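You operate a simulated robot arm through the tools that you are given. There is no shell and no other tool. Be economical: measure what you need, move in short steps, check, and stop when the job is done.

You run a simulated robot arm. Do the job below in one go: nothing can be reset, and whatever is moved stays where it is left.

Task
Clean the blue pen in the white box.
Fine: lid shut, knob on LONG for a remote, SHORT for a pen, green key once, wait for DONE, knob to OFF; leave it inside, lid shut.

The check looks at the end state, three seconds after you hand in, the way a careful person would. Anything else that was tipped, shoved, dropped, spilled or broken makes it a failure. A push-on lid holds only when it is set on centred and level and pressed home; a screw cap is set on level and turned clockwise until tight.

Robot
A 7-joint arm with a two-finger parallel gripper, fixed in place. Base frame: the origin is at the foot of the arm, x ahead of it, y to its left, z up; the work surface is at about z = 748. Units: mm, rad, N and s.
With the tool pointing down near the work surface it reaches from about 300 to 680 mm from the base axis. Its first joint turns from -1.152 to 1.152 rad. Payload 1.57 kg.
The TCP is the grasp point between the finger pads, 30 mm short of the fingertips. In the tool frame z runs along the fingers and y along their closing line. Largest opening 110 mm; finger width 24, thickness 12; the body of the gripper, 48 by 112 mm, starts 78 mm behind the TCP.
Orientation is that of the tool frame in the base frame, as a unit quaternion [x, y, z, w]. With the fingers straight down and closing along the base's y, the tool's x points along the base's -x, its y along +y and its z along -z.

Tools
- The arm moves only by the tool apply_moves. Its argument "series" is a list of rows, each an object (a shift or turn left out is 0, a gripper value left out holds the last) with "jaw": the closure, from 0 (fully open) to 1 (shut); "offset": the shift along the tool's x, y, z in mm, a list of three; "delta_rot": the turn, a rotation vector about the tool's x, y, z in rad, a list of three. In form: [{"jaw": jaw, "offset": [tx, ty, tz], "delta_rot": [rx, ry, rz]}, ...]. A call has 1 to 12 rows; each row shifts and turns the commanded pose from where the row before left it, along the tool's axes as they then stand. Each row takes 0.2 s and may step no farther than 50 mm and 0.15 rad from the row before; otherwise, or with a gripper value out of range, the whole call is refused. A pose out of reach is approached as far as the arm can. The call stops where the force on the tool passes 40 N (or 10 N more than at its start, if that is more) or the arm is blocked; 0.2 s more then pass. Each finger travels about 108 mm/s and halts on what it meets, pressing with about 39 N; the grip force reading is that of the motor and also rises with nothing between the fingers. The clock runs only during rows and for 0.2 s after the last one: add rows that do not move to give the fingers time. It gives the time, the measured TCP pose, the force on the tool (base axes), the opening and the grip force at its end, in the units of the frame above (readings bear some noise).
- Cameras (640 x 400 px; columns grow to the right, rows downward): "scene" is fixed at [161.9, -386.8, 1422.7]; the picture's right is [0.85, -0.52, 0.00], its down [-0.29, -0.47, -0.83] and it looks along [0.44, 0.71, -0.55] (base axes); focal length 337 px, centre (320, 200). "wrist" rides on the gripper at [70, 16, -141] in the tool frame; the picture's right is [-0.23, 0.97, 0.00], its down [-0.85, -0.20, -0.48] and it looks along [-0.47, -0.11, 0.88] (tool axes); focal length 222 px, centre (320, 200). There is no depth. A picture from a camera that has moved, and an enlarged one, comes with that camera's place and axes in the base frame and with its lens. The place of the scene camera against the robot may be out by one fixed shift of up to 25 mm in any direction.
- grab_frame(camera): a new picture of that camera. The clock stands still meanwhile.
- zoom(camera, box): a new picture of the part [left, top, right, bottom] of that camera's present view, enlarged. The clock stands still meanwhile.
- job_done(): hands the job in; it is judged then, once.

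Go step by step. Nothing tells you positions but the pictures and the camera data: compare them with the known pose of the tool, close in by small moves and look again before you grip or let go. The budget is 120 turns and 64 pictures, counting those below and the enlarged ones. Unless the task says otherwise, let go and move clear before handing in, and close with one line.

The tools are called after "Emit:" by a JSON object that holds its "fn" and its "kwargs". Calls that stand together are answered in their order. apply_moves: Moves the arm, as the interface text tells. Its arguments: {"type":"object","properties":{"series":{"type":"array","items":{"type":"object","properties":{"jaw":{"type":"number"},"offset":{"type":"array","items":{"type":"number"}},"delta_rot":{"type":"array","items":{"type":"number"}}}}}},"required":["series"]} The other tools are called the same way: grab_frame (camera) takes a picture; zoom (camera, box) takes an enlarged picture of a part of a camera's view; job_done () hands the job in.

At the start:

```text
time_s: 0.0
tool_pos: [314.6, 204.9, 1168.9]
ee_rot: [0.0, 1.0, 0.001, -0.001]
ft_force: [0.0, -0.9, 0.1]
finger_gap: 110.0
grip_force: 0.1
```

scene: 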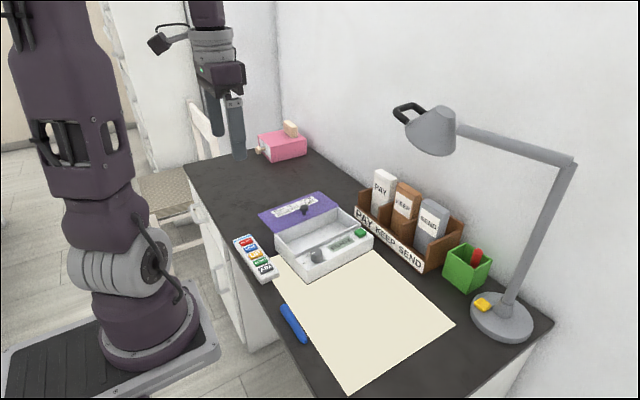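
wrist: 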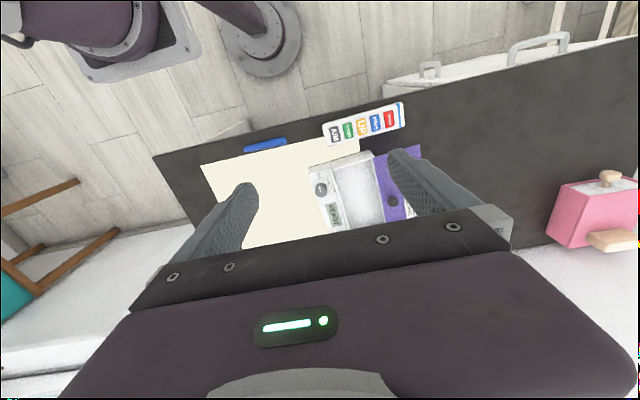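

I see a white box with a purple lid that seems to lean open or lie beside it, a remote, and a blue pen at the desk's edge. I'll take a closer look first.

Emit:
{"fn": "zoom", "kwargs": {"camera": "scene", "box": [220, 170, 400, 290]}}

Emit:
{"fn": "zoom", "kwargs": {"camera": "wrist", "box": [220, 80, 440, 240]}}

```text
3.33 times, centred on (310, 230) of scene
camera zoom: at [161.9, -386.8, 1422.7], right [0.85, -0.52, 0.0], down [-0.29, -0.47, -0.83], along [0.44, 0.71, -0.55], focal length 1122 px, centre (353, 100)
```

zoom: 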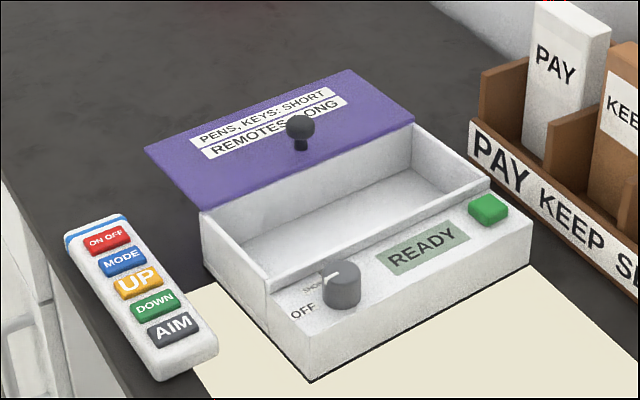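

```text
2.50 times, centred on (330, 160) of wrist
camera zoom: at [245.7, 221.8, 1311.1], right [0.23, 0.97, 0.0], down [0.85, -0.2, 0.48], along [0.47, -0.11, -0.88], focal length 555 px, centre (295, 300)
```

zoom: 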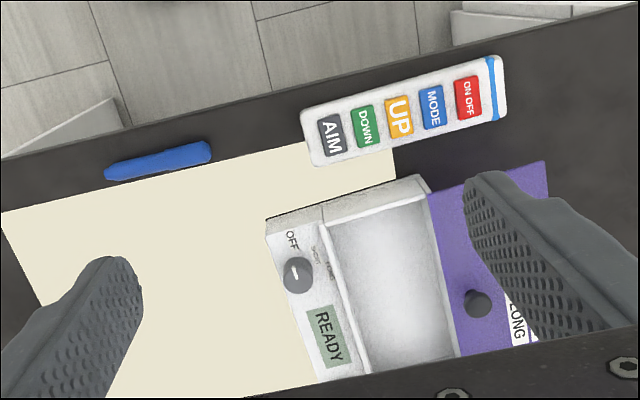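

The lid looks level with the box top, perhaps sliding. I'll take more wrist views from a lower height for stereo.

Emit:
{"fn": "apply_moves", "kwargs": {"series": [{"offset": [0, 40, 40]}, {"offset": [0, 40, 40]}, {"offset": [0, 20, 40]}, {"offset": [0, 0, 40]}]}}

Emit:
{"fn": "grab_frame", "kwargs": {"camera": "wrist"}}

```text
refused: row 1 steps farther than a row can; nothing moved
```

```text
59 pictures are left
camera wrist: at [245.7, 221.8, 1311.1], right [0.23, 0.97, 0.0], down [0.85, -0.2, 0.48], along [0.47, -0.11, -0.88], focal length 222 px, centre (320, 200)
```

wrist: 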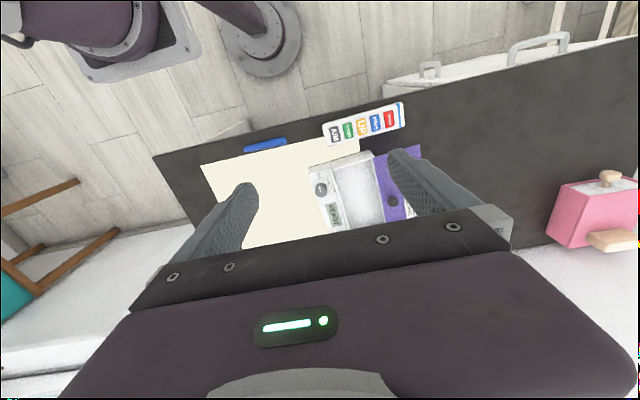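

The view hasn't changed because the step was too long. I'll repeat it in smaller steps.

Emit:
{"fn": "apply_moves", "kwargs": {"series": [{"offset": [0, 25, 40]}, {"offset": [0, 25, 40]}, {"offset": [0, 25, 40]}, {"offset": [0, 25, 40]}, {}]}}

Emit:
{"fn": "grab_frame", "kwargs": {"camera": "wrist"}}

```text
time_s: 1.2
tool_pos: [316.4, 305.7, 1009.5]
ee_rot: [0.0, 1.0, 0.0, 0.0]
ft_force: [-0.1, 0.0, 0.7]
finger_gap: 110.1
grip_force: 0.0
```

```text
58 pictures are left
camera wrist: at [246.0, 321.7, 1151.5], right [0.23, 0.97, 0.0], down [0.85, -0.2, 0.48], along [0.47, -0.11, -0.88], focal length 222 px, centre (320, 200)
```

wrist: 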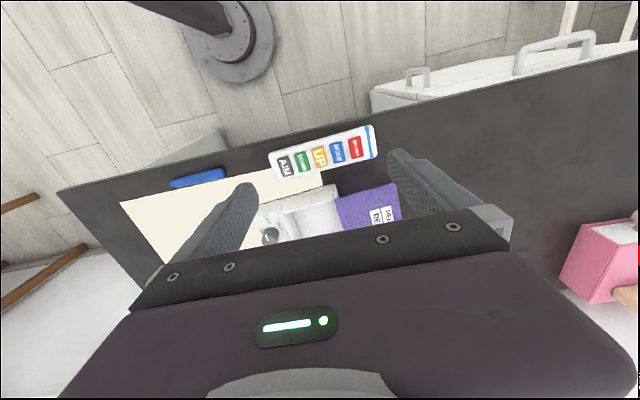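

The gripper hides the lower part of the picture, so I'll move forward over the box.

Emit:
{"fn": "apply_moves", "kwargs": {"series": [{"offset": [-40, 0, 0]}, {"offset": [-40, 0, 0]}, {"offset": [-40, 0, 0]}, {"offset": [-40, 0, 0]}, {}]}}

Emit:
{"fn": "grab_frame", "kwargs": {"camera": "wrist"}}

Emit:
{"fn": "grab_frame", "kwargs": {"camera": "scene"}}

```text
time_s: 2.4
tool_pos: [474.8, 302.0, 1011.3]
ee_rot: [0.0, 1.0, 0.0, 0.0]
ft_force: [0.5, -0.8, 0.7]
finger_gap: 110.3
grip_force: 0.2
```

```text
57 pictures are left
camera wrist: at [405.8, 319.9, 1152.1], right [0.23, 0.97, 0.0], down [0.86, -0.2, 0.48], along [0.47, -0.11, -0.88], focal length 222 px, centre (320, 200)
```

wrist: 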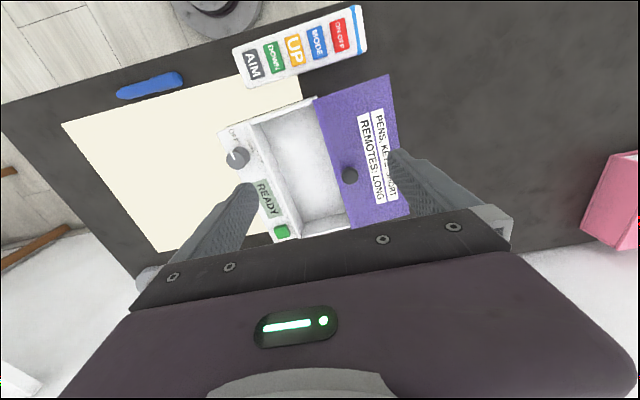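

```text
56 pictures are left
```

scene: 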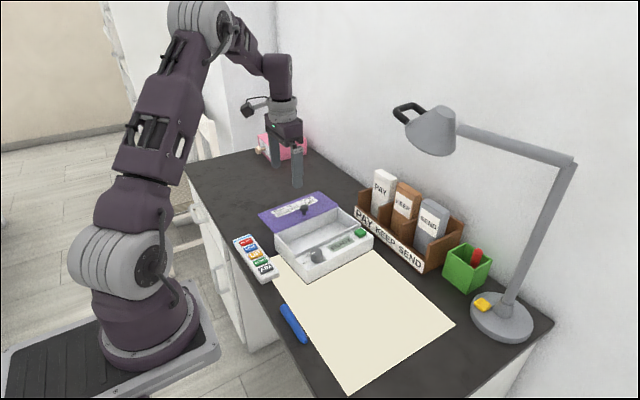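

Now the box is in full view, so I'll zoom in on it.

Emit:
{"fn": "zoom", "kwargs": {"camera": "wrist", "box": [200, 60, 440, 250]}}

Emit:
{"fn": "zoom", "kwargs": {"camera": "wrist", "box": [210, 110, 290, 170]}}

Emit:
{"fn": "zoom", "kwargs": {"camera": "scene", "box": [255, 185, 345, 245]}}

```text
2.11 times, centred on (320, 155) of wrist
camera zoom: at [405.8, 319.9, 1152.1], right [0.23, 0.97, 0.0], down [0.86, -0.2, 0.48], along [0.47, -0.11, -0.88], focal length 468 px, centre (320, 295)
```

zoom: 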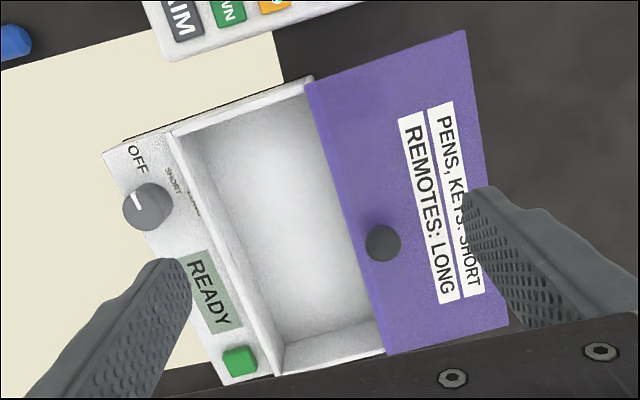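

```text
6.67 times, centred on (250, 140) of wrist
camera zoom: at [405.8, 319.9, 1152.1], right [0.23, 0.97, 0.0], down [0.86, -0.2, 0.48], along [0.47, -0.11, -0.88], focal length 1481 px, centre (787, 600)
```

zoom: 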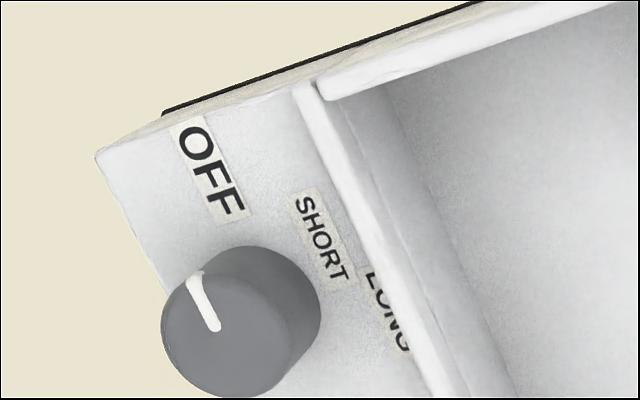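

```text
6.67 times, centred on (300, 215) of scene
camera zoom: at [161.9, -386.8, 1422.7], right [0.85, -0.52, 0.0], down [-0.29, -0.47, -0.83], along [0.44, 0.71, -0.55], focal length 2244 px, centre (453, 100)
```

zoom: 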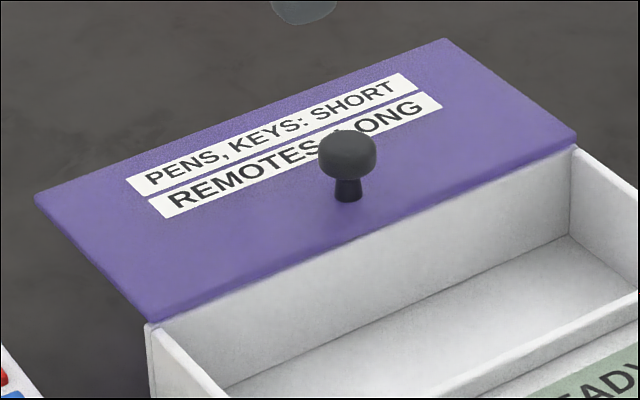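

The knob points to OFF, and the lid sits level behind the box at about z 812, so it looks like a sliding lid. The pen is at about (353, 58) along y, so I'll go above it and turn the gripper 90°.

Emit:
{"fn": "apply_moves", "kwargs": {"series": [{"offset": [20, -40.7, 0]}, {"offset": [20, -40.7, 0]}, {"offset": [20, -40.7, 0]}, {"offset": [20, -40.7, 0]}, {"offset": [20, -40.7, 0]}, {"offset": [20, -40.7, 0]}, {"delta_rot": [0, 0, 0.14]}, {"delta_rot": [0, 0, 0.14]}, {"delta_rot": [0, 0, 0.14]}, {"delta_rot": [0, 0, 0.14]}, {"delta_rot": [0, 0, 0.14]}]}}

Emit:
{"fn": "apply_moves", "kwargs": {"series": [{"delta_rot": [0, 0, 0.145]}, {"delta_rot": [0, 0, 0.145]}, {"delta_rot": [0, 0, 0.145]}, {"delta_rot": [0, 0, 0.145]}, {"delta_rot": [0, 0, 0.145]}, {"delta_rot": [0, 0, 0.145]}, {"offset": [0, 0, 40]}, {"offset": [0, 0, 40]}, {"offset": [0, 0, 40]}, {}]}}

Emit:
{"fn": "grab_frame", "kwargs": {"camera": "wrist"}}

```text
time_s: 4.8
tool_pos: [354.9, 58.2, 1009.5]
ee_rot: [0.344, 0.939, 0.0, -0.001]
ft_force: [-0.7, 0.3, -0.2]
finger_gap: 110.3
grip_force: 0.1
```

```text
time_s: 7.0
tool_pos: [354.3, 62.2, 886.4]
ee_rot: [0.707, 0.707, 0.0, 0.0]
ft_force: [-0.4, 0.4, 0.0]
finger_gap: 110.2
grip_force: 0.0
```

```text
52 pictures are left
camera wrist: at [371.0, 131.9, 1029.0], right [0.97, -0.23, 0.0], down [-0.2, -0.86, 0.48], along [-0.11, -0.47, -0.88], focal length 222 px, centre (320, 200)
```

wrist: 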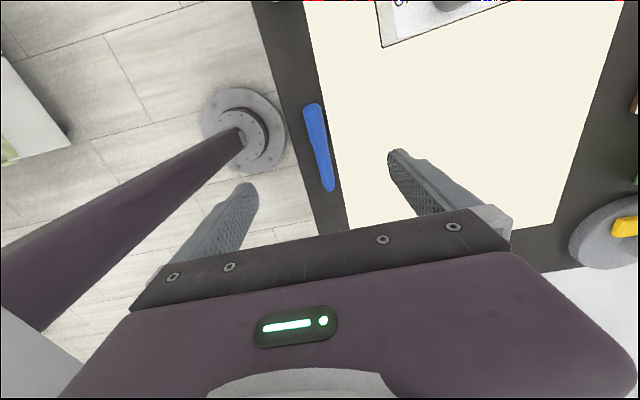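

The pen's centre is about (355.5, 54) and it lies straight along y. I'll centre over it and go down.

Emit:
{"fn": "apply_moves", "kwargs": {"series": [{"offset": [-8, 1.5, 35]}, {"offset": [0, 0, 35]}, {"offset": [0, 0, 20]}, {"offset": [0, 0, 9], "jaw": 0.5}, {}, {}]}}

Emit:
{"fn": "grab_frame", "kwargs": {"camera": "wrist"}}

```text
time_s: 8.4
tool_pos: [356.0, 53.2, 790.6]
ee_rot: [0.708, 0.707, 0.0, 0.0]
ft_force: [-0.1, 0.1, -0.3]
finger_gap: 54.9
grip_force: 0.1
```

```text
51 pictures are left
camera wrist: at [372.5, 123.7, 932.5], right [0.97, -0.23, 0.0], down [-0.2, -0.86, 0.48], along [-0.11, -0.47, -0.88], focal length 222 px, centre (320, 200)
```

wrist: 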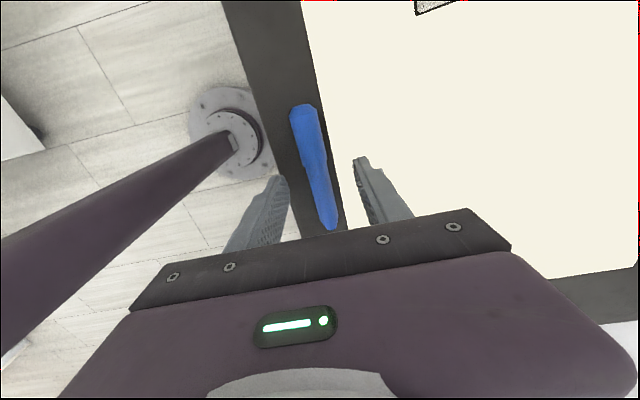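

The pen lies between the fingers. I'll lower the last bit and close.

Emit:
{"fn": "apply_moves", "kwargs": {"series": [{"offset": [0, 0, 8.5]}, {"jaw": 1}, {}, {}, {}]}}

Emit:
{"fn": "apply_moves", "kwargs": {"series": [{"offset": [0, 0, -40]}, {"offset": [0, 0, -40]}, {"offset": [0, 0, -40]}, {}]}}

Emit:
{"fn": "grab_frame", "kwargs": {"camera": "wrist"}}

```text
time_s: 9.6
tool_pos: [356.1, 52.3, 781.8]
ee_rot: [0.707, 0.707, 0.0, 0.0]
ft_force: [0.1, 0.3, 0.1]
finger_gap: 15.9
grip_force: 31.2
```

```text
time_s: 10.6
tool_pos: [357.2, 52.1, 900.0]
ee_rot: [0.708, 0.707, 0.0, -0.001]
ft_force: [0.0, -0.3, -0.2]
finger_gap: 15.6
grip_force: 31.0
```

```text
50 pictures are left
camera wrist: at [374.5, 122.5, 1041.7], right [0.97, -0.23, 0.0], down [-0.2, -0.86, 0.48], along [-0.11, -0.47, -0.88], focal length 222 px, centre (320, 200)
```

wrist: 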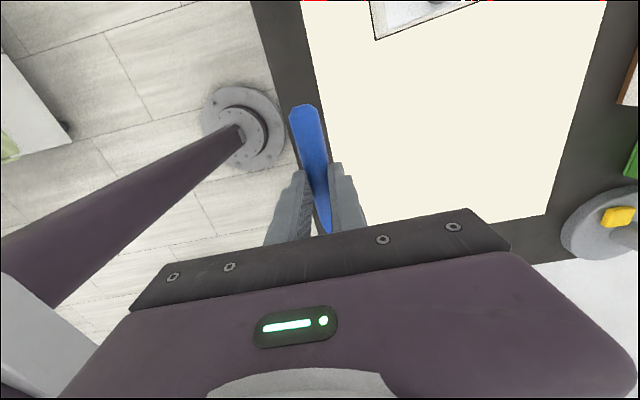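

The pen is gripped and level. I'll carry it over the compartment and turn it along the box's long side.

Emit:
{"fn": "apply_moves", "kwargs": {"series": [{"offset": [35, 27.2, -5]}, {"offset": [35, 27.2, -5]}, {"offset": [35, 27.2, -5]}, {"offset": [35, 27.2, -5]}, {"offset": [35, 27.2, -5]}, {"offset": [35, 27.2, -5]}, {}]}}

Emit:
{"fn": "apply_moves", "kwargs": {"series": [{"delta_rot": [0, 0, -0.1495]}, {"delta_rot": [0, 0, -0.1495]}, {"delta_rot": [0, 0, -0.1495]}, {"delta_rot": [0, 0, -0.1495]}, {"delta_rot": [0, 0, -0.1495]}, {"delta_rot": [0, 0, -0.1495]}, {"delta_rot": [0, 0, -0.1495]}, {"delta_rot": [0, 0, -0.1495]}, {"delta_rot": [0, 0, -0.1495]}, {"delta_rot": [0, 0, -0.1495]}, {"delta_rot": [0, 0, -0.1495]}, {}]}}

Emit:
{"fn": "grab_frame", "kwargs": {"camera": "wrist"}}

Emit:
{"fn": "grab_frame", "kwargs": {"camera": "scene"}}

```text
time_s: 12.2
tool_pos: [518.7, 263.7, 930.9]
ee_rot: [0.708, 0.706, 0.0, 0.0]
ft_force: [-1.1, 0.7, -0.4]
finger_gap: 16.0
grip_force: 31.7
```

```text
time_s: 14.8
tool_pos: [520.5, 262.2, 931.0]
ee_rot: [-0.038, 0.999, 0.001, -0.001]
ft_force: [0.2, 0.2, 0.2]
finger_gap: 15.5
grip_force: 31.0
```

```text
49 pictures are left
camera wrist: at [449.4, 273.9, 1073.5], right [0.15, 0.99, 0.0], down [0.87, -0.13, 0.48], along [0.47, -0.07, -0.88], focal length 222 px, centre (320, 200)
```

wrist: 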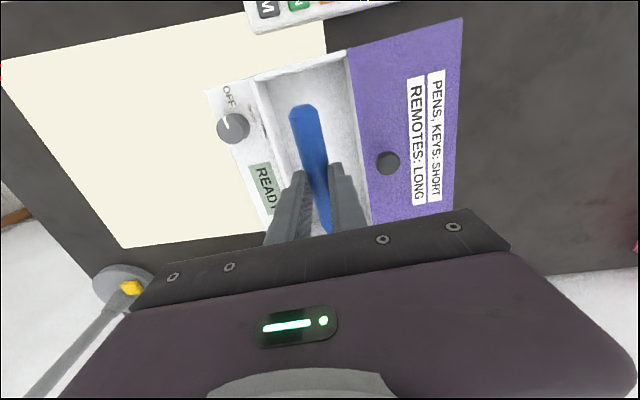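

```text
48 pictures are left
```

scene: 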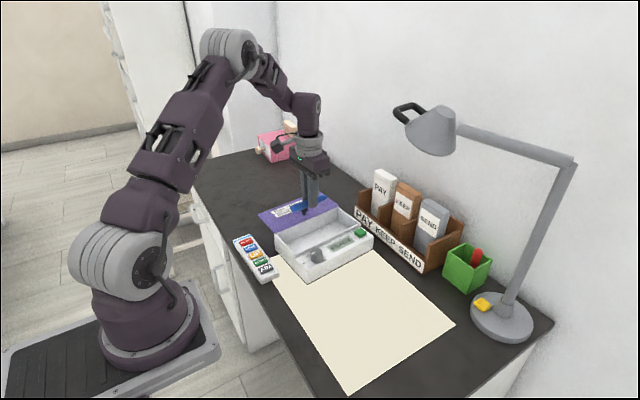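

I'll zoom to check the clearances before lowering.

Emit:
{"fn": "zoom", "kwargs": {"camera": "wrist", "box": [200, 30, 440, 240]}}

```text
1.90 times, centred on (320, 135) of wrist
camera zoom: at [449.4, 273.9, 1073.5], right [0.15, 0.99, 0.0], down [0.87, -0.13, 0.48], along [0.47, -0.07, -0.88], focal length 423 px, centre (320, 324)
```

zoom: 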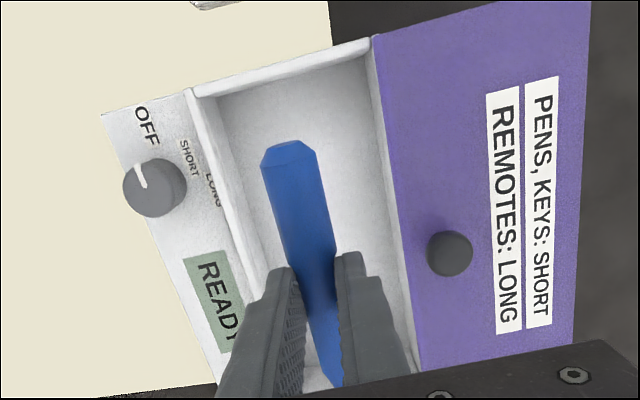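

The clearances are good, at about 45 mm each side. I'll lower the pen in.

Emit:
{"fn": "apply_moves", "kwargs": {"series": [{"offset": [0, 1, 40]}, {"offset": [0, 0, 40]}, {"offset": [0, 0, 30]}, {"offset": [0, 0, 12]}, {}]}}

Emit:
{"fn": "grab_frame", "kwargs": {"camera": "wrist"}}

```text
time_s: 16.0
tool_pos: [519.3, 264.1, 809.8]
ee_rot: [-0.037, 0.999, -0.001, 0.001]
ft_force: [-0.1, -0.6, -0.5]
finger_gap: 15.6
grip_force: 31.2
```

```text
46 pictures are left
camera wrist: at [448.7, 276.3, 951.1], right [0.15, 0.99, 0.0], down [0.87, -0.14, 0.48], along [0.47, -0.07, -0.88], focal length 222 px, centre (320, 200)
```

wrist: 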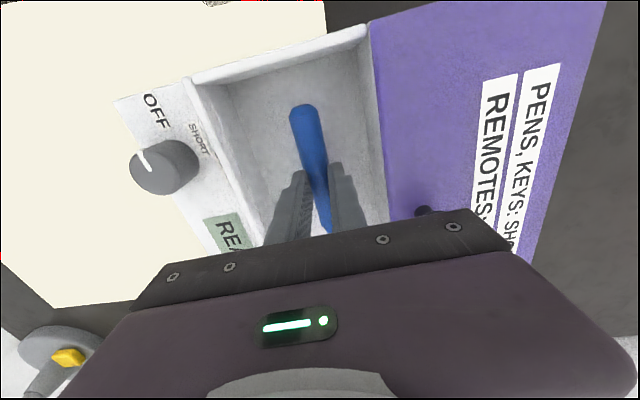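

Emit:
{"fn": "apply_moves", "kwargs": {"series": [{"offset": [0, 0, 8]}, {"offset": [0, 0, 6]}, {}]}}

```text
time_s: 16.8
tool_pos: [519.9, 264.5, 794.5]
ee_rot: [-0.038, 0.999, 0.0, 0.0]
ft_force: [-0.5, 0.3, 0.5]
finger_gap: 15.6
grip_force: 31.5
```

No contact yet. I'll go on gently.

Emit:
{"fn": "apply_moves", "kwargs": {"series": [{"offset": [0, 0, 2]}, {"offset": [0, 0, 2]}, {}]}}

Emit:
{"fn": "apply_moves", "kwargs": {"series": [{"offset": [0, 0, 2]}, {}]}}

```text
time_s: 17.6
tool_pos: [520.0, 264.3, 792.8]
ee_rot: [-0.038, 0.999, 0.0, 0.002]
ft_force: [-1.0, 0.4, 21.2]
finger_gap: 15.9
grip_force: 31.2
```

```text
time_s: 18.0
tool_pos: [520.7, 265.1, 792.3]
ee_rot: [-0.038, 0.999, 0.001, 0.001]
ft_force: [-3.0, -2.3, 9.7]
finger_gap: 15.7
grip_force: 31.2
stopped in row 2: the force on the tool passed its limit (the readings are from after the stop); the commanded pose is now the measured one
```

The pen is touching the floor of the box. I'll open a little and rise clear.

Emit:
{"fn": "apply_moves", "kwargs": {"series": [{"offset": [0, 0, -1], "jaw": 0.7}, {}, {"offset": [0, 0, -40]}, {"offset": [0, 0, -40]}, {"offset": [0, 0, -40]}, {"offset": [0, 0, -40]}, {}]}}

Emit:
{"fn": "grab_frame", "kwargs": {"camera": "wrist"}}

Emit:
{"fn": "zoom", "kwargs": {"camera": "scene", "box": [220, 170, 400, 290]}}

```text
time_s: 19.6
tool_pos: [518.7, 264.3, 953.2]
ee_rot: [-0.038, 0.999, 0.001, 0.002]
ft_force: [0.5, 0.1, 0.5]
finger_gap: 33.1
grip_force: 0.1
```

```text
45 pictures are left
camera wrist: at [447.6, 274.8, 1094.3], right [0.15, 0.99, 0.0], down [0.87, -0.14, 0.48], along [0.48, -0.07, -0.88], focal length 222 px, centre (320, 200)
```

wrist: 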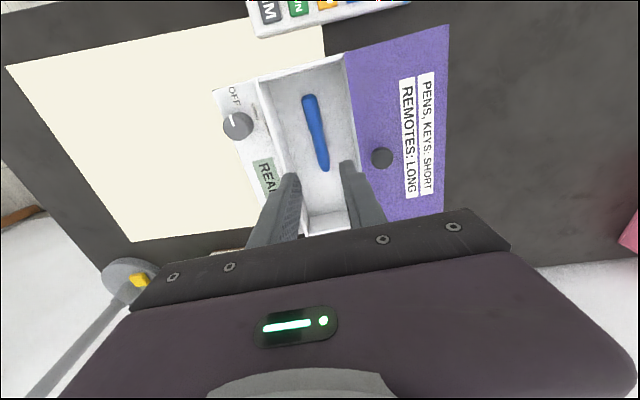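

```text
3.33 times, centred on (310, 230) of scene
camera zoom: at [161.9, -386.8, 1422.7], right [0.85, -0.52, 0.0], down [-0.29, -0.47, -0.83], along [0.44, 0.71, -0.55], focal length 1122 px, centre (353, 100)
```

zoom: 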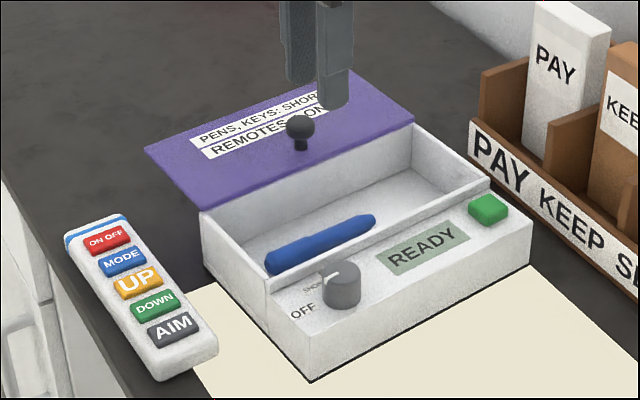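

The pen lies well inside. Next is the lid: its black knob is near (541, 334, 840). I'll go over it with open fingers and look.

Emit:
{"fn": "apply_moves", "kwargs": {"series": [{"offset": [-13.7, 34, 0], "jaw": 0.45}, {"offset": [-13.8, 34, 0]}, {"offset": [0, 0, 30]}, {"offset": [0, 0, 25]}, {}]}}

Emit:
{"fn": "grab_frame", "kwargs": {"camera": "wrist"}}

Emit:
{"fn": "zoom", "kwargs": {"camera": "scene", "box": [250, 150, 370, 230]}}

```text
time_s: 20.8
tool_pos: [541.3, 332.3, 897.0]
ee_rot: [-0.038, 0.999, 0.001, 0.001]
ft_force: [-0.1, 0.1, -0.4]
finger_gap: 60.3
grip_force: 0.0
```

```text
43 pictures are left
camera wrist: at [470.3, 344.4, 1038.4], right [0.15, 0.99, 0.0], down [0.87, -0.14, 0.48], along [0.48, -0.07, -0.88], focal length 222 px, centre (320, 200)
```

wrist: 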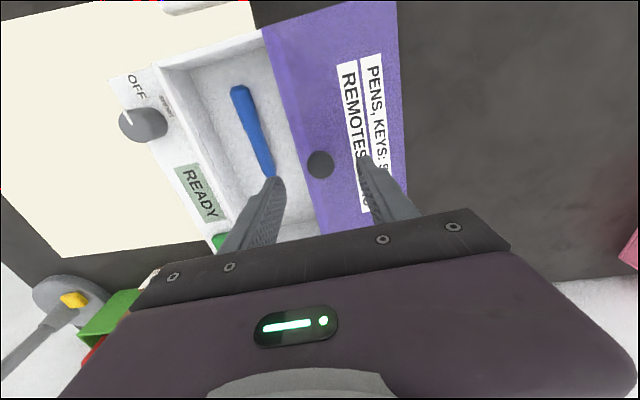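

```text
5.00 times, centred on (310, 190) of scene
camera zoom: at [161.9, -386.8, 1422.7], right [0.85, -0.52, 0.0], down [-0.29, -0.47, -0.83], along [0.44, 0.71, -0.55], focal length 1683 px, centre (370, 250)
```

zoom: 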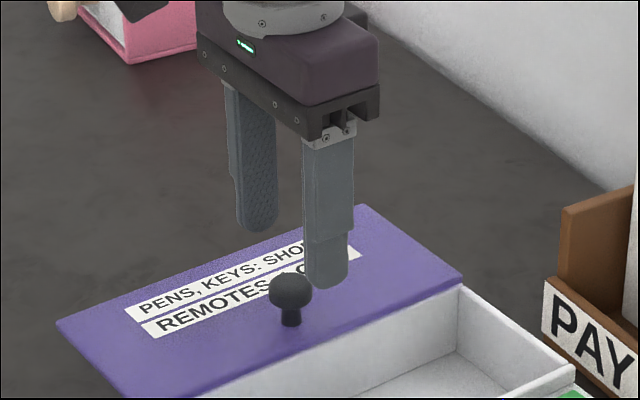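

The knob is centred at about (540.5, 334.5). I'll descend around it and grip it.

Emit:
{"fn": "apply_moves", "kwargs": {"series": [{"offset": [0, 2, 25]}, {"offset": [0, 0, 20]}, {}]}}

Emit:
{"fn": "zoom", "kwargs": {"camera": "scene", "box": [260, 170, 350, 230]}}

```text
time_s: 21.6
tool_pos: [541.3, 335.3, 852.2]
ee_rot: [-0.037, 0.999, 0.001, 0.002]
ft_force: [0.4, 0.1, -0.6]
finger_gap: 60.5
grip_force: 0.0
```

```text
6.67 times, centred on (305, 200) of scene
camera zoom: at [161.9, -386.8, 1422.7], right [0.85, -0.52, 0.0], down [-0.29, -0.47, -0.83], along [0.44, 0.71, -0.55], focal length 2244 px, centre (420, 200)
```

zoom: 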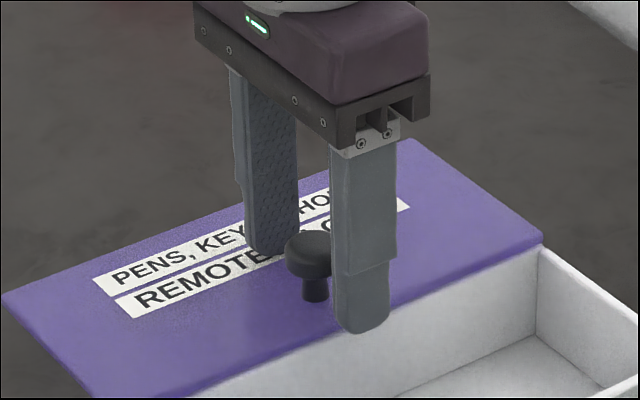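

The fingers straddle the knob, so I'll close on it.

Emit:
{"fn": "apply_moves", "kwargs": {"series": [{"offset": [0, 0, 2], "jaw": 1}, {}, {}, {}]}}

Emit:
{"fn": "apply_moves", "kwargs": {"series": [{"offset": [0, -5, 0]}, {"offset": [0, -5, 0]}, {}]}}

Emit:
{"fn": "zoom", "kwargs": {"camera": "scene", "box": [220, 150, 400, 270]}}

```text
time_s: 22.6
tool_pos: [542.9, 332.8, 852.1]
ee_rot: [-0.037, 0.999, 0.0, 0.002]
ft_force: [-3.3, -10.7, 12.0]
finger_gap: 24.7
grip_force: 35.8
```

```text
time_s: 23.4
tool_pos: [541.7, 324.2, 850.2]
ee_rot: [-0.038, 0.999, 0.001, 0.002]
ft_force: [-6.4, 0.4, 10.0]
finger_gap: 24.6
grip_force: 36.4
```

```text
3.33 times, centred on (310, 210) of scene
camera zoom: at [161.5, -386.9, 1422.7], right [0.85, -0.52, 0.0], down [-0.29, -0.47, -0.83], along [0.44, 0.71, -0.55], focal length 1122 px, centre (353, 167)
```

zoom: 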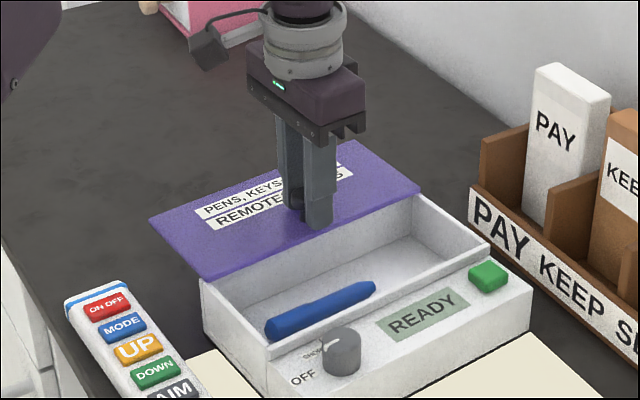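

The lid slides smoothly, so I'll continue in stages.

Emit:
{"fn": "apply_moves", "kwargs": {"series": [{"offset": [0, -12, 0]}, {"offset": [0, -12, 0]}, {"offset": [0, -12, 0]}, {"offset": [0, -12, 0]}, {"offset": [0, -12, 0]}, {}]}}

Emit:
{"fn": "zoom", "kwargs": {"camera": "scene", "box": [220, 150, 400, 270]}}

```text
time_s: 24.8
tool_pos: [547.4, 265.6, 850.6]
ee_rot: [-0.038, 0.999, 0.0, 0.001]
ft_force: [1.1, -0.2, 3.2]
finger_gap: 24.8
grip_force: 36.3
```

```text
3.33 times, centred on (310, 210) of scene
camera zoom: at [161.8, -386.8, 1422.7], right [0.85, -0.52, 0.0], down [-0.29, -0.47, -0.83], along [0.44, 0.71, -0.55], focal length 1122 px, centre (353, 167)
```

zoom: 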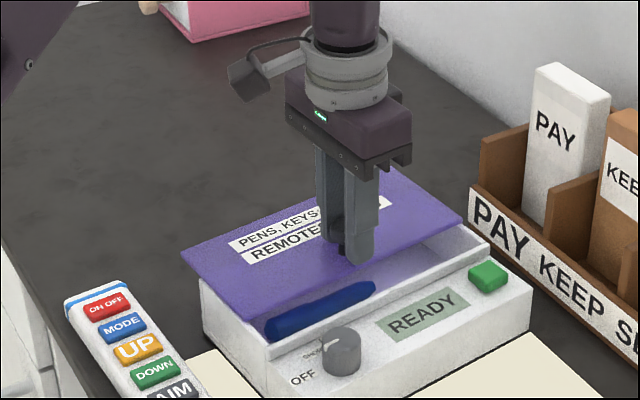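

About 30 mm remain. I'll go on in small steps until the lid meets its stop.

Emit:
{"fn": "apply_moves", "kwargs": {"series": [{"offset": [0, -10, 0]}, {"offset": [0, -8, 0]}, {"offset": [0, -4, 0]}, {"offset": [0, -3, 0]}, {}]}}

Emit:
{"fn": "zoom", "kwargs": {"camera": "scene", "box": [220, 170, 400, 290]}}

```text
time_s: 26.0
tool_pos: [550.6, 240.1, 850.3]
ee_rot: [-0.039, 0.999, -0.001, 0.001]
ft_force: [-4.6, -0.2, 0.6]
finger_gap: 25.0
grip_force: 36.3
```

```text
3.33 times, centred on (310, 230) of scene
camera zoom: at [161.7, -386.8, 1422.7], right [0.85, -0.52, 0.0], down [-0.29, -0.47, -0.83], along [0.44, 0.71, -0.55], focal length 1122 px, centre (353, 100)
```

zoom: 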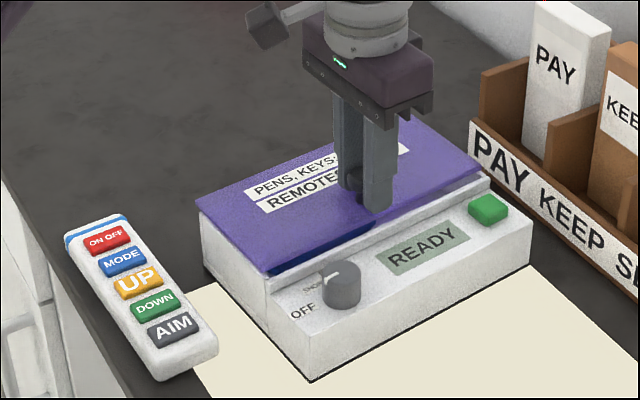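

Emit:
{"fn": "apply_moves", "kwargs": {"series": [{"offset": [0, -3, 0]}, {"offset": [0, -3, 0]}, {"offset": [0, -2, 0]}, {"offset": [0, -2, 0]}, {"offset": [0, -2, 0]}, {}]}}

Emit:
{"fn": "zoom", "kwargs": {"camera": "scene", "box": [220, 170, 400, 290]}}

```text
time_s: 27.4
tool_pos: [550.5, 229.5, 851.6]
ee_rot: [-0.039, 0.999, 0.001, 0.0]
ft_force: [-5.3, 9.4, 2.0]
finger_gap: 24.7
grip_force: 36.8
```

```text
3.33 times, centred on (310, 230) of scene
camera zoom: at [161.8, -386.6, 1422.8], right [0.85, -0.52, 0.0], down [-0.29, -0.47, -0.83], along [0.44, 0.71, -0.55], focal length 1122 px, centre (353, 100)
```

zoom: 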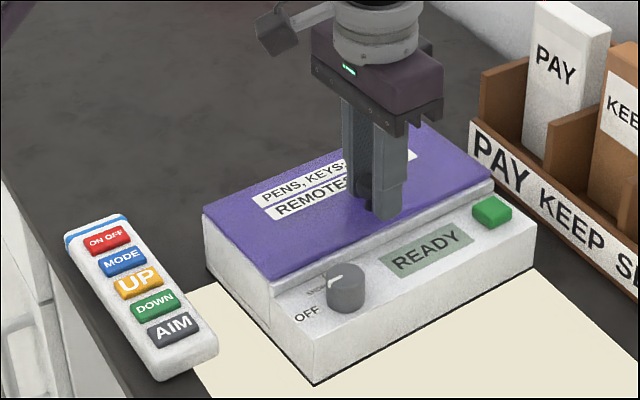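

The lid has met its stop and is fully shut. The box shifted a millimetre or two at the end, so I'll stop pushing, release and rise.

Emit:
{"fn": "apply_moves", "kwargs": {"series": [{"jaw": 0.6}, {}, {"offset": [0, 0, -40]}, {"offset": [0, 0, -40]}, {"offset": [22, -25, -20]}, {}]}}

Emit:
{"fn": "zoom", "kwargs": {"camera": "scene", "box": [220, 170, 400, 290]}}

Emit:
{"fn": "grab_frame", "kwargs": {"camera": "wrist"}}

```text
time_s: 28.8
tool_pos: [529.2, 200.9, 950.3]
ee_rot: [-0.036, 0.999, 0.001, 0.001]
ft_force: [-0.5, 0.3, 0.9]
finger_gap: 43.9
grip_force: 0.0
```

```text
3.33 times, centred on (310, 230) of scene
camera zoom: at [161.9, -386.8, 1422.7], right [0.85, -0.52, 0.0], down [-0.29, -0.47, -0.83], along [0.44, 0.71, -0.55], focal length 1122 px, centre (353, 100)
```

zoom: 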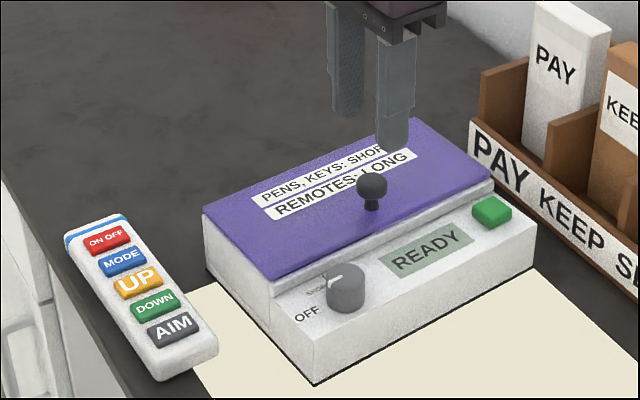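

```text
35 pictures are left
camera wrist: at [457.9, 213.5, 1092.4], right [0.15, 0.99, 0.0], down [0.87, -0.14, 0.48], along [0.48, -0.07, -0.88], focal length 222 px, centre (320, 200)
```

wrist: 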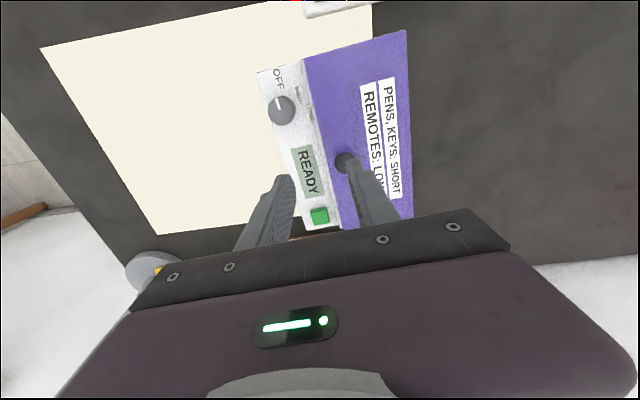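

The lid is shut and the display shows READY. Now I'll take a close look at the dial.

Emit:
{"fn": "zoom", "kwargs": {"camera": "wrist", "box": [245, 55, 365, 135]}}

Emit:
{"fn": "zoom", "kwargs": {"camera": "scene", "box": [295, 240, 340, 270]}}

```text
5.00 times, centred on (305, 95) of wrist
camera zoom: at [457.9, 213.5, 1092.4], right [0.15, 0.99, 0.0], down [0.87, -0.14, 0.48], along [0.48, -0.07, -0.88], focal length 1111 px, centre (395, 725)
```

zoom: 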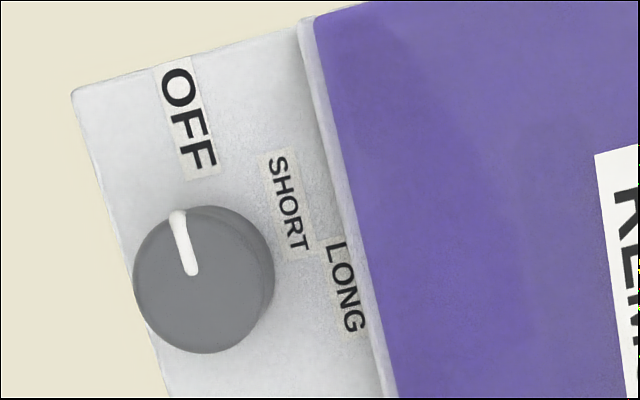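

```text
13.33 times, centred on (318, 255) of scene
camera zoom: at [161.9, -386.8, 1422.7], right [0.85, -0.52, 0.0], down [-0.29, -0.47, -0.83], along [0.44, 0.71, -0.55], focal length 4488 px, centre (353, -533)
```

zoom: 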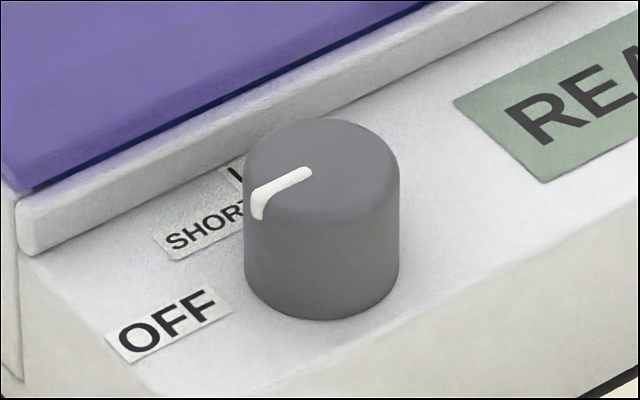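

The dial is at about (485.5, 165), its top at z≈812 and about 27 mm wide. SHORT is about 61° clockwise from OFF. I'll move above it with a narrow opening and check.

Emit:
{"fn": "apply_moves", "kwargs": {"series": [{"offset": [23.1, -16.2, 0], "jaw": 0.66}, {"offset": [23.1, -16.2, 0]}, {"offset": [0, 0, 40]}, {"offset": [0, 0, 40]}, {}]}}

Emit:
{"fn": "grab_frame", "kwargs": {"camera": "wrist"}}

Emit:
{"fn": "zoom", "kwargs": {"camera": "scene", "box": [280, 215, 355, 265]}}

```text
time_s: 30.0
tool_pos: [485.8, 165.5, 870.5]
ee_rot: [-0.037, 0.999, 0.001, 0.002]
ft_force: [0.5, -0.6, -0.1]
finger_gap: 37.2
grip_force: 0.0
```

```text
32 pictures are left
camera wrist: at [414.9, 177.6, 1011.4], right [0.15, 0.99, 0.0], down [0.87, -0.14, 0.48], along [0.48, -0.07, -0.88], focal length 222 px, centre (320, 200)
```

wrist: 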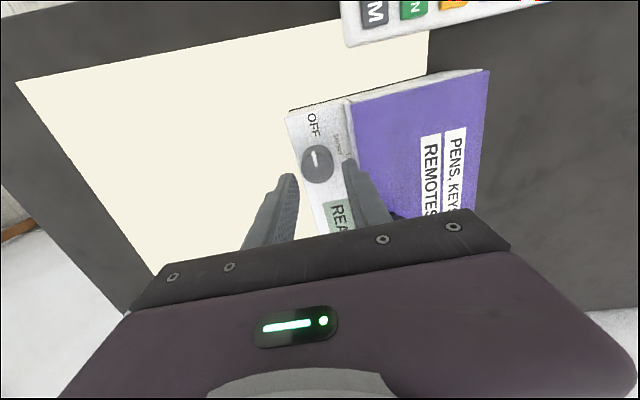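

```text
8.00 times, centred on (318, 240) of scene
camera zoom: at [161.9, -386.8, 1422.7], right [0.85, -0.52, 0.0], down [-0.29, -0.47, -0.83], along [0.44, 0.71, -0.55], focal length 2693 px, centre (340, -120)
```

zoom: 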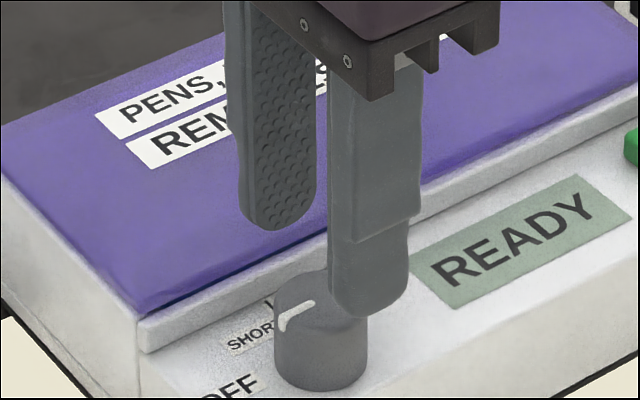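

The fingers line up with the dial at about (484.5, 165). I'll go down carefully.

Emit:
{"fn": "apply_moves", "kwargs": {"series": [{"offset": [1, -0.4, 20]}, {"offset": [0, 0, 15]}, {"offset": [0, 0, 8]}, {}]}}

Emit:
{"fn": "zoom", "kwargs": {"camera": "scene", "box": [280, 225, 355, 275]}}

Emit:
{"fn": "zoom", "kwargs": {"camera": "wrist", "box": [260, 100, 400, 230]}}

```text
time_s: 30.9
tool_pos: [486.0, 165.3, 829.7]
ee_rot: [-0.037, 0.999, 0.0, 0.002]
ft_force: [-4.4, -2.2, 10.6]
finger_gap: 37.4
grip_force: 0.1
stopped in row 4: the force on the tool passed its limit (the readings are from after the stop); the commanded pose is now the measured one
```

```text
8.00 times, centred on (318, 250) of scene
camera zoom: at [161.6, -386.9, 1422.7], right [0.85, -0.52, 0.0], down [-0.29, -0.47, -0.83], along [0.44, 0.71, -0.55], focal length 2693 px, centre (340, -200)
```

zoom: 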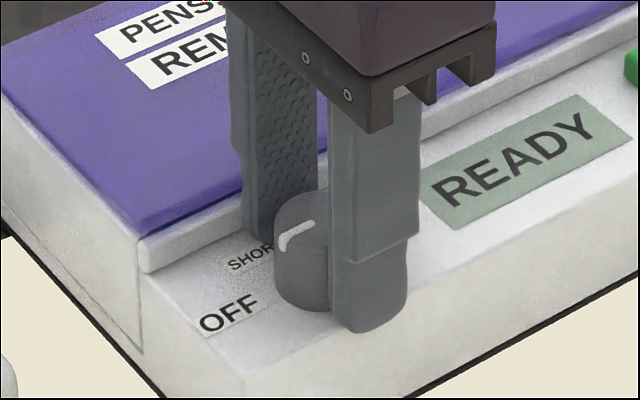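

```text
3.08 times, centred on (330, 165) of wrist
camera zoom: at [414.7, 177.3, 971.3], right [0.15, 0.99, 0.0], down [0.87, -0.14, 0.48], along [0.48, -0.07, -0.88], focal length 684 px, centre (289, 308)
```

zoom: 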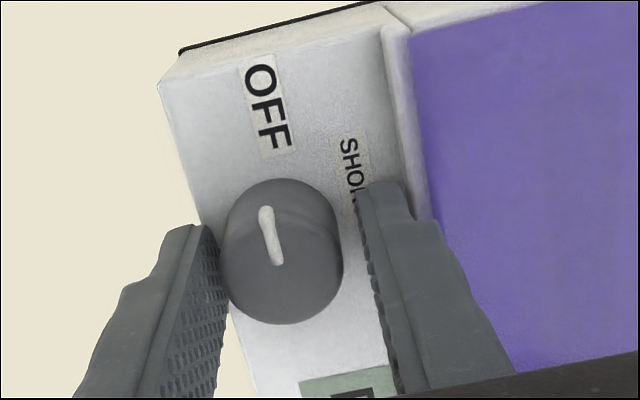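

The tips touched the panel, so I'll rise 3 mm and close on the dial.

Emit:
{"fn": "apply_moves", "kwargs": {"series": [{"offset": [1.5, 0.3, -3]}, {"jaw": 0.75}, {"jaw": 0.8}, {"jaw": 1}, {}, {}]}}

Emit:
{"fn": "zoom", "kwargs": {"camera": "scene", "box": [220, 170, 400, 290]}}

```text
time_s: 32.3
tool_pos: [485.0, 165.8, 833.2]
ee_rot: [-0.038, 0.999, 0.001, 0.001]
ft_force: [-3.0, -8.7, 0.8]
finger_gap: 28.9
grip_force: 38.8
```

```text
3.33 times, centred on (310, 230) of scene
camera zoom: at [161.8, -387.0, 1422.7], right [0.85, -0.52, 0.0], down [-0.29, -0.47, -0.83], along [0.44, 0.71, -0.55], focal length 1122 px, centre (353, 100)
```

zoom: 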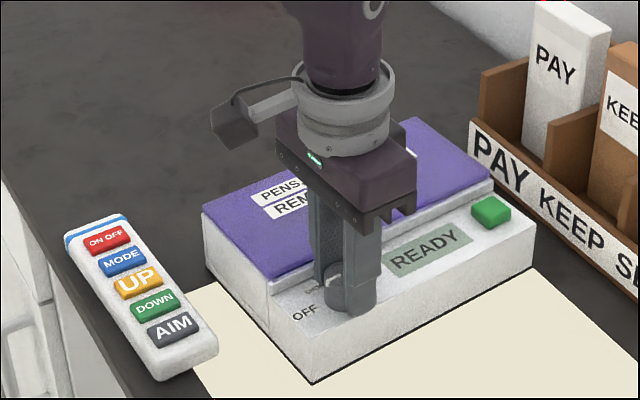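

Gripped, and the box hasn't moved. I'll turn the dial about 61° clockwise.

Emit:
{"fn": "apply_moves", "kwargs": {"series": [{"offset": [0, -0.6, 0], "delta_rot": [0, 0, 0.1]}, {"delta_rot": [0, 0, 0.13]}, {"delta_rot": [0, 0, 0.13]}, {"delta_rot": [0, 0, 0.13]}, {}]}}

Emit:
{"fn": "apply_moves", "kwargs": {"series": [{"delta_rot": [0, 0, 0.145]}, {"delta_rot": [0, 0, 0.145]}, {"delta_rot": [0, 0, 0.145]}, {"delta_rot": [0, 0, 0.14]}, {}]}}

Emit:
{"fn": "zoom", "kwargs": {"camera": "wrist", "box": [240, 80, 400, 230]}}

Emit:
{"fn": "zoom", "kwargs": {"camera": "scene", "box": [265, 215, 370, 285]}}

```text
time_s: 33.5
tool_pos: [484.7, 164.9, 832.5]
ee_rot: [0.207, 0.978, 0.001, 0.001]
ft_force: [-5.5, -2.1, 2.5]
finger_gap: 28.8
grip_force: 39.0
```

```text
time_s: 34.7
tool_pos: [485.0, 165.8, 832.6]
ee_rot: [0.476, 0.88, 0.002, 0.001]
ft_force: [-10.9, -5.7, 0.2]
finger_gap: 28.9
grip_force: 38.7
```

```text
2.67 times, centred on (320, 155) of wrist
camera zoom: at [459.7, 233.2, 974.3], right [0.94, 0.34, 0.0], down [0.3, -0.83, 0.48], along [0.17, -0.45, -0.88], focal length 592 px, centre (320, 320)
```

zoom: 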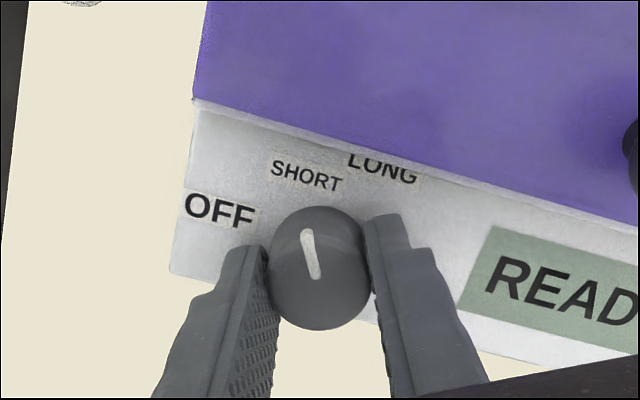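

```text
5.71 times, centred on (318, 250) of scene
camera zoom: at [161.5, -386.9, 1422.7], right [0.85, -0.52, 0.0], down [-0.29, -0.47, -0.83], along [0.44, 0.71, -0.55], focal length 1924 px, centre (334, -86)
```

zoom: 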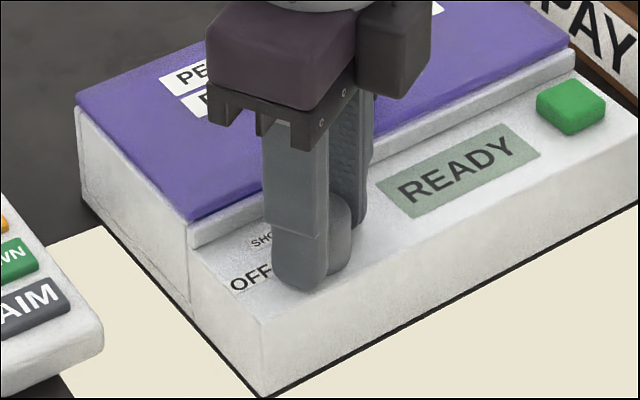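

The pointer is at about 123° and the SHORT label at about 118.5°, so I'll add a small turn. Then I'll release gently and rise.

Emit:
{"fn": "apply_moves", "kwargs": {"series": [{"delta_rot": [0, 0, 0.07]}, {}, {"jaw": 0.66}, {}, {"offset": [0, 0, -30]}, {"offset": [0, 0, -40]}, {"offset": [30, 0, -30]}, {}]}}

Emit:
{"fn": "zoom", "kwargs": {"camera": "scene", "box": [265, 215, 370, 285]}}

Emit:
{"fn": "grab_frame", "kwargs": {"camera": "wrist"}}

```text
time_s: 36.5
tool_pos: [469.6, 193.3, 932.7]
ee_rot: [0.507, 0.862, 0.002, 0.002]
ft_force: [0.1, 0.1, 0.3]
finger_gap: 37.5
grip_force: 0.0
```

```text
5.71 times, centred on (318, 250) of scene
camera zoom: at [161.9, -386.8, 1422.7], right [0.85, -0.52, 0.0], down [-0.29, -0.47, -0.83], along [0.44, 0.71, -0.55], focal length 1924 px, centre (334, -86)
```

zoom: 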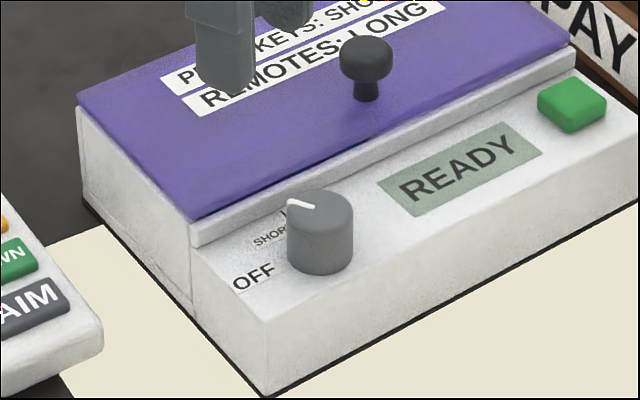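

```text
24 pictures are left
camera wrist: at [449.8, 262.6, 1073.3], right [0.96, 0.28, 0.0], down [0.24, -0.84, 0.48], along [0.14, -0.46, -0.88], focal length 222 px, centre (320, 200)
```

wrist: 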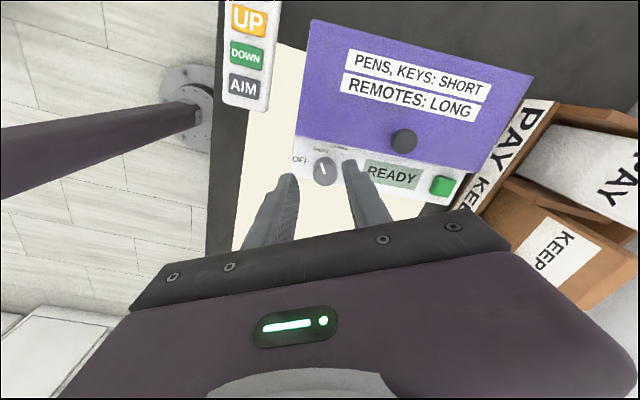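

I'll check the pointer closely.

Emit:
{"fn": "zoom", "kwargs": {"camera": "wrist", "box": [290, 130, 470, 210]}}

```text
3.56 times, centred on (380, 170) of wrist
camera zoom: at [449.8, 262.6, 1073.3], right [0.96, 0.28, 0.0], down [0.24, -0.84, 0.48], along [0.14, -0.46, -0.88], focal length 790 px, centre (107, 307)
```

zoom: 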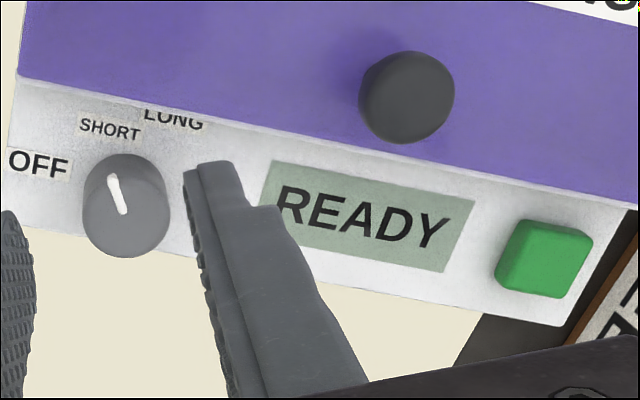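

The pointer is on SHORT. The green key is near (643, 188); I'll go over it with closed fingers and look.

Emit:
{"fn": "apply_moves", "kwargs": {"series": [{"offset": [-22.3, 37.2, 0], "jaw": 1}, {"offset": [-22.3, 37.2, 0]}, {"offset": [-22.3, 37.2, 0]}, {"offset": [-22.4, 37.2, 0]}, {"offset": [0, 0, 40]}, {"offset": [0, 0, 20]}, {}]}}

Emit:
{"fn": "zoom", "kwargs": {"camera": "scene", "box": [310, 190, 415, 260]}}

Emit:
{"fn": "grab_frame", "kwargs": {"camera": "wrist"}}

```text
time_s: 38.1
tool_pos: [642.5, 189.4, 871.7]
ee_rot: [0.506, 0.862, 0.002, 0.001]
ft_force: [-0.1, -0.2, 0.5]
finger_gap: 0.1
grip_force: 21.4
```

```text
5.71 times, centred on (362, 225) of scene
camera zoom: at [161.9, -386.8, 1422.7], right [0.85, -0.52, 0.0], down [-0.29, -0.47, -0.83], along [0.44, 0.71, -0.55], focal length 1924 px, centre (77, 57)
```

zoom: 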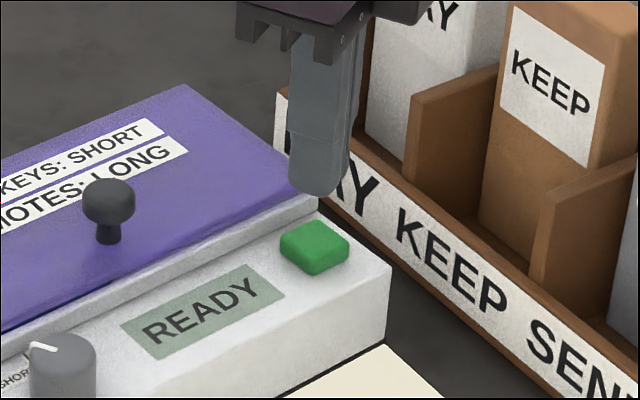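

```text
21 pictures are left
camera wrist: at [622.3, 258.6, 1014.1], right [0.96, 0.28, 0.0], down [0.24, -0.84, 0.48], along [0.14, -0.46, -0.88], focal length 222 px, centre (320, 200)
```

wrist: 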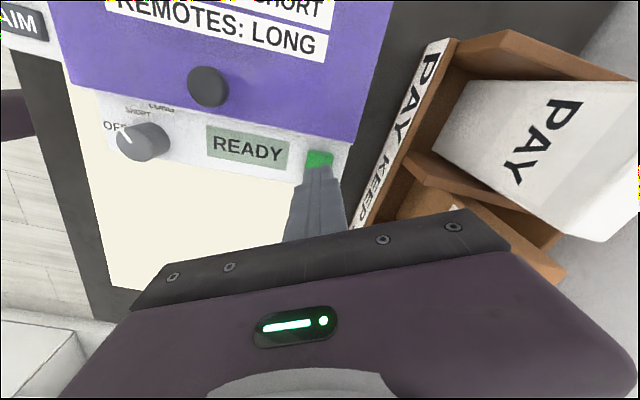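

The finger is above the key. I'll lower it near the key and then press in small steps, watching the force.

Emit:
{"fn": "apply_moves", "kwargs": {"series": [{"offset": [0, 0, 15]}, {"offset": [0, 0, 10]}, {}]}}

Emit:
{"fn": "zoom", "kwargs": {"camera": "scene", "box": [310, 190, 415, 260]}}

```text
time_s: 38.9
tool_pos: [643.0, 187.3, 847.8]
ee_rot: [0.506, 0.862, 0.001, 0.002]
ft_force: [-1.3, -0.2, 0.1]
finger_gap: 0.0
grip_force: 21.7
```

```text
5.71 times, centred on (362, 225) of scene
camera zoom: at [161.9, -386.8, 1422.7], right [0.85, -0.52, 0.0], down [-0.29, -0.47, -0.83], along [0.44, 0.71, -0.55], focal length 1924 px, centre (77, 57)
```

zoom: 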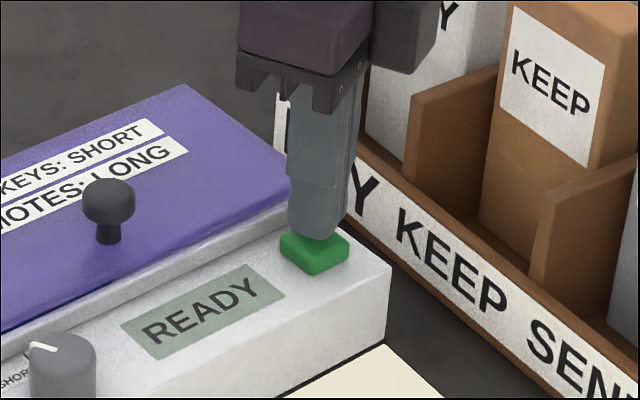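

Emit:
{"fn": "apply_moves", "kwargs": {"series": [{"offset": [0, 0, 4]}, {"offset": [0, 0, 2]}, {"offset": [0, 0, 1.5]}, {}]}}

Emit:
{"fn": "apply_moves", "kwargs": {"series": [{"offset": [0, 0, 1.5]}, {}]}}

```text
time_s: 39.9
tool_pos: [643.9, 186.3, 839.9]
ee_rot: [0.506, 0.862, 0.002, 0.003]
ft_force: [1.3, -0.2, 1.1]
finger_gap: 0.0
grip_force: 20.9
```

```text
time_s: 40.5
tool_pos: [643.2, 185.4, 839.4]
ee_rot: [0.506, 0.863, 0.003, 0.001]
ft_force: [0.4, 0.8, 1.5]
finger_gap: 0.0
grip_force: 21.2
```

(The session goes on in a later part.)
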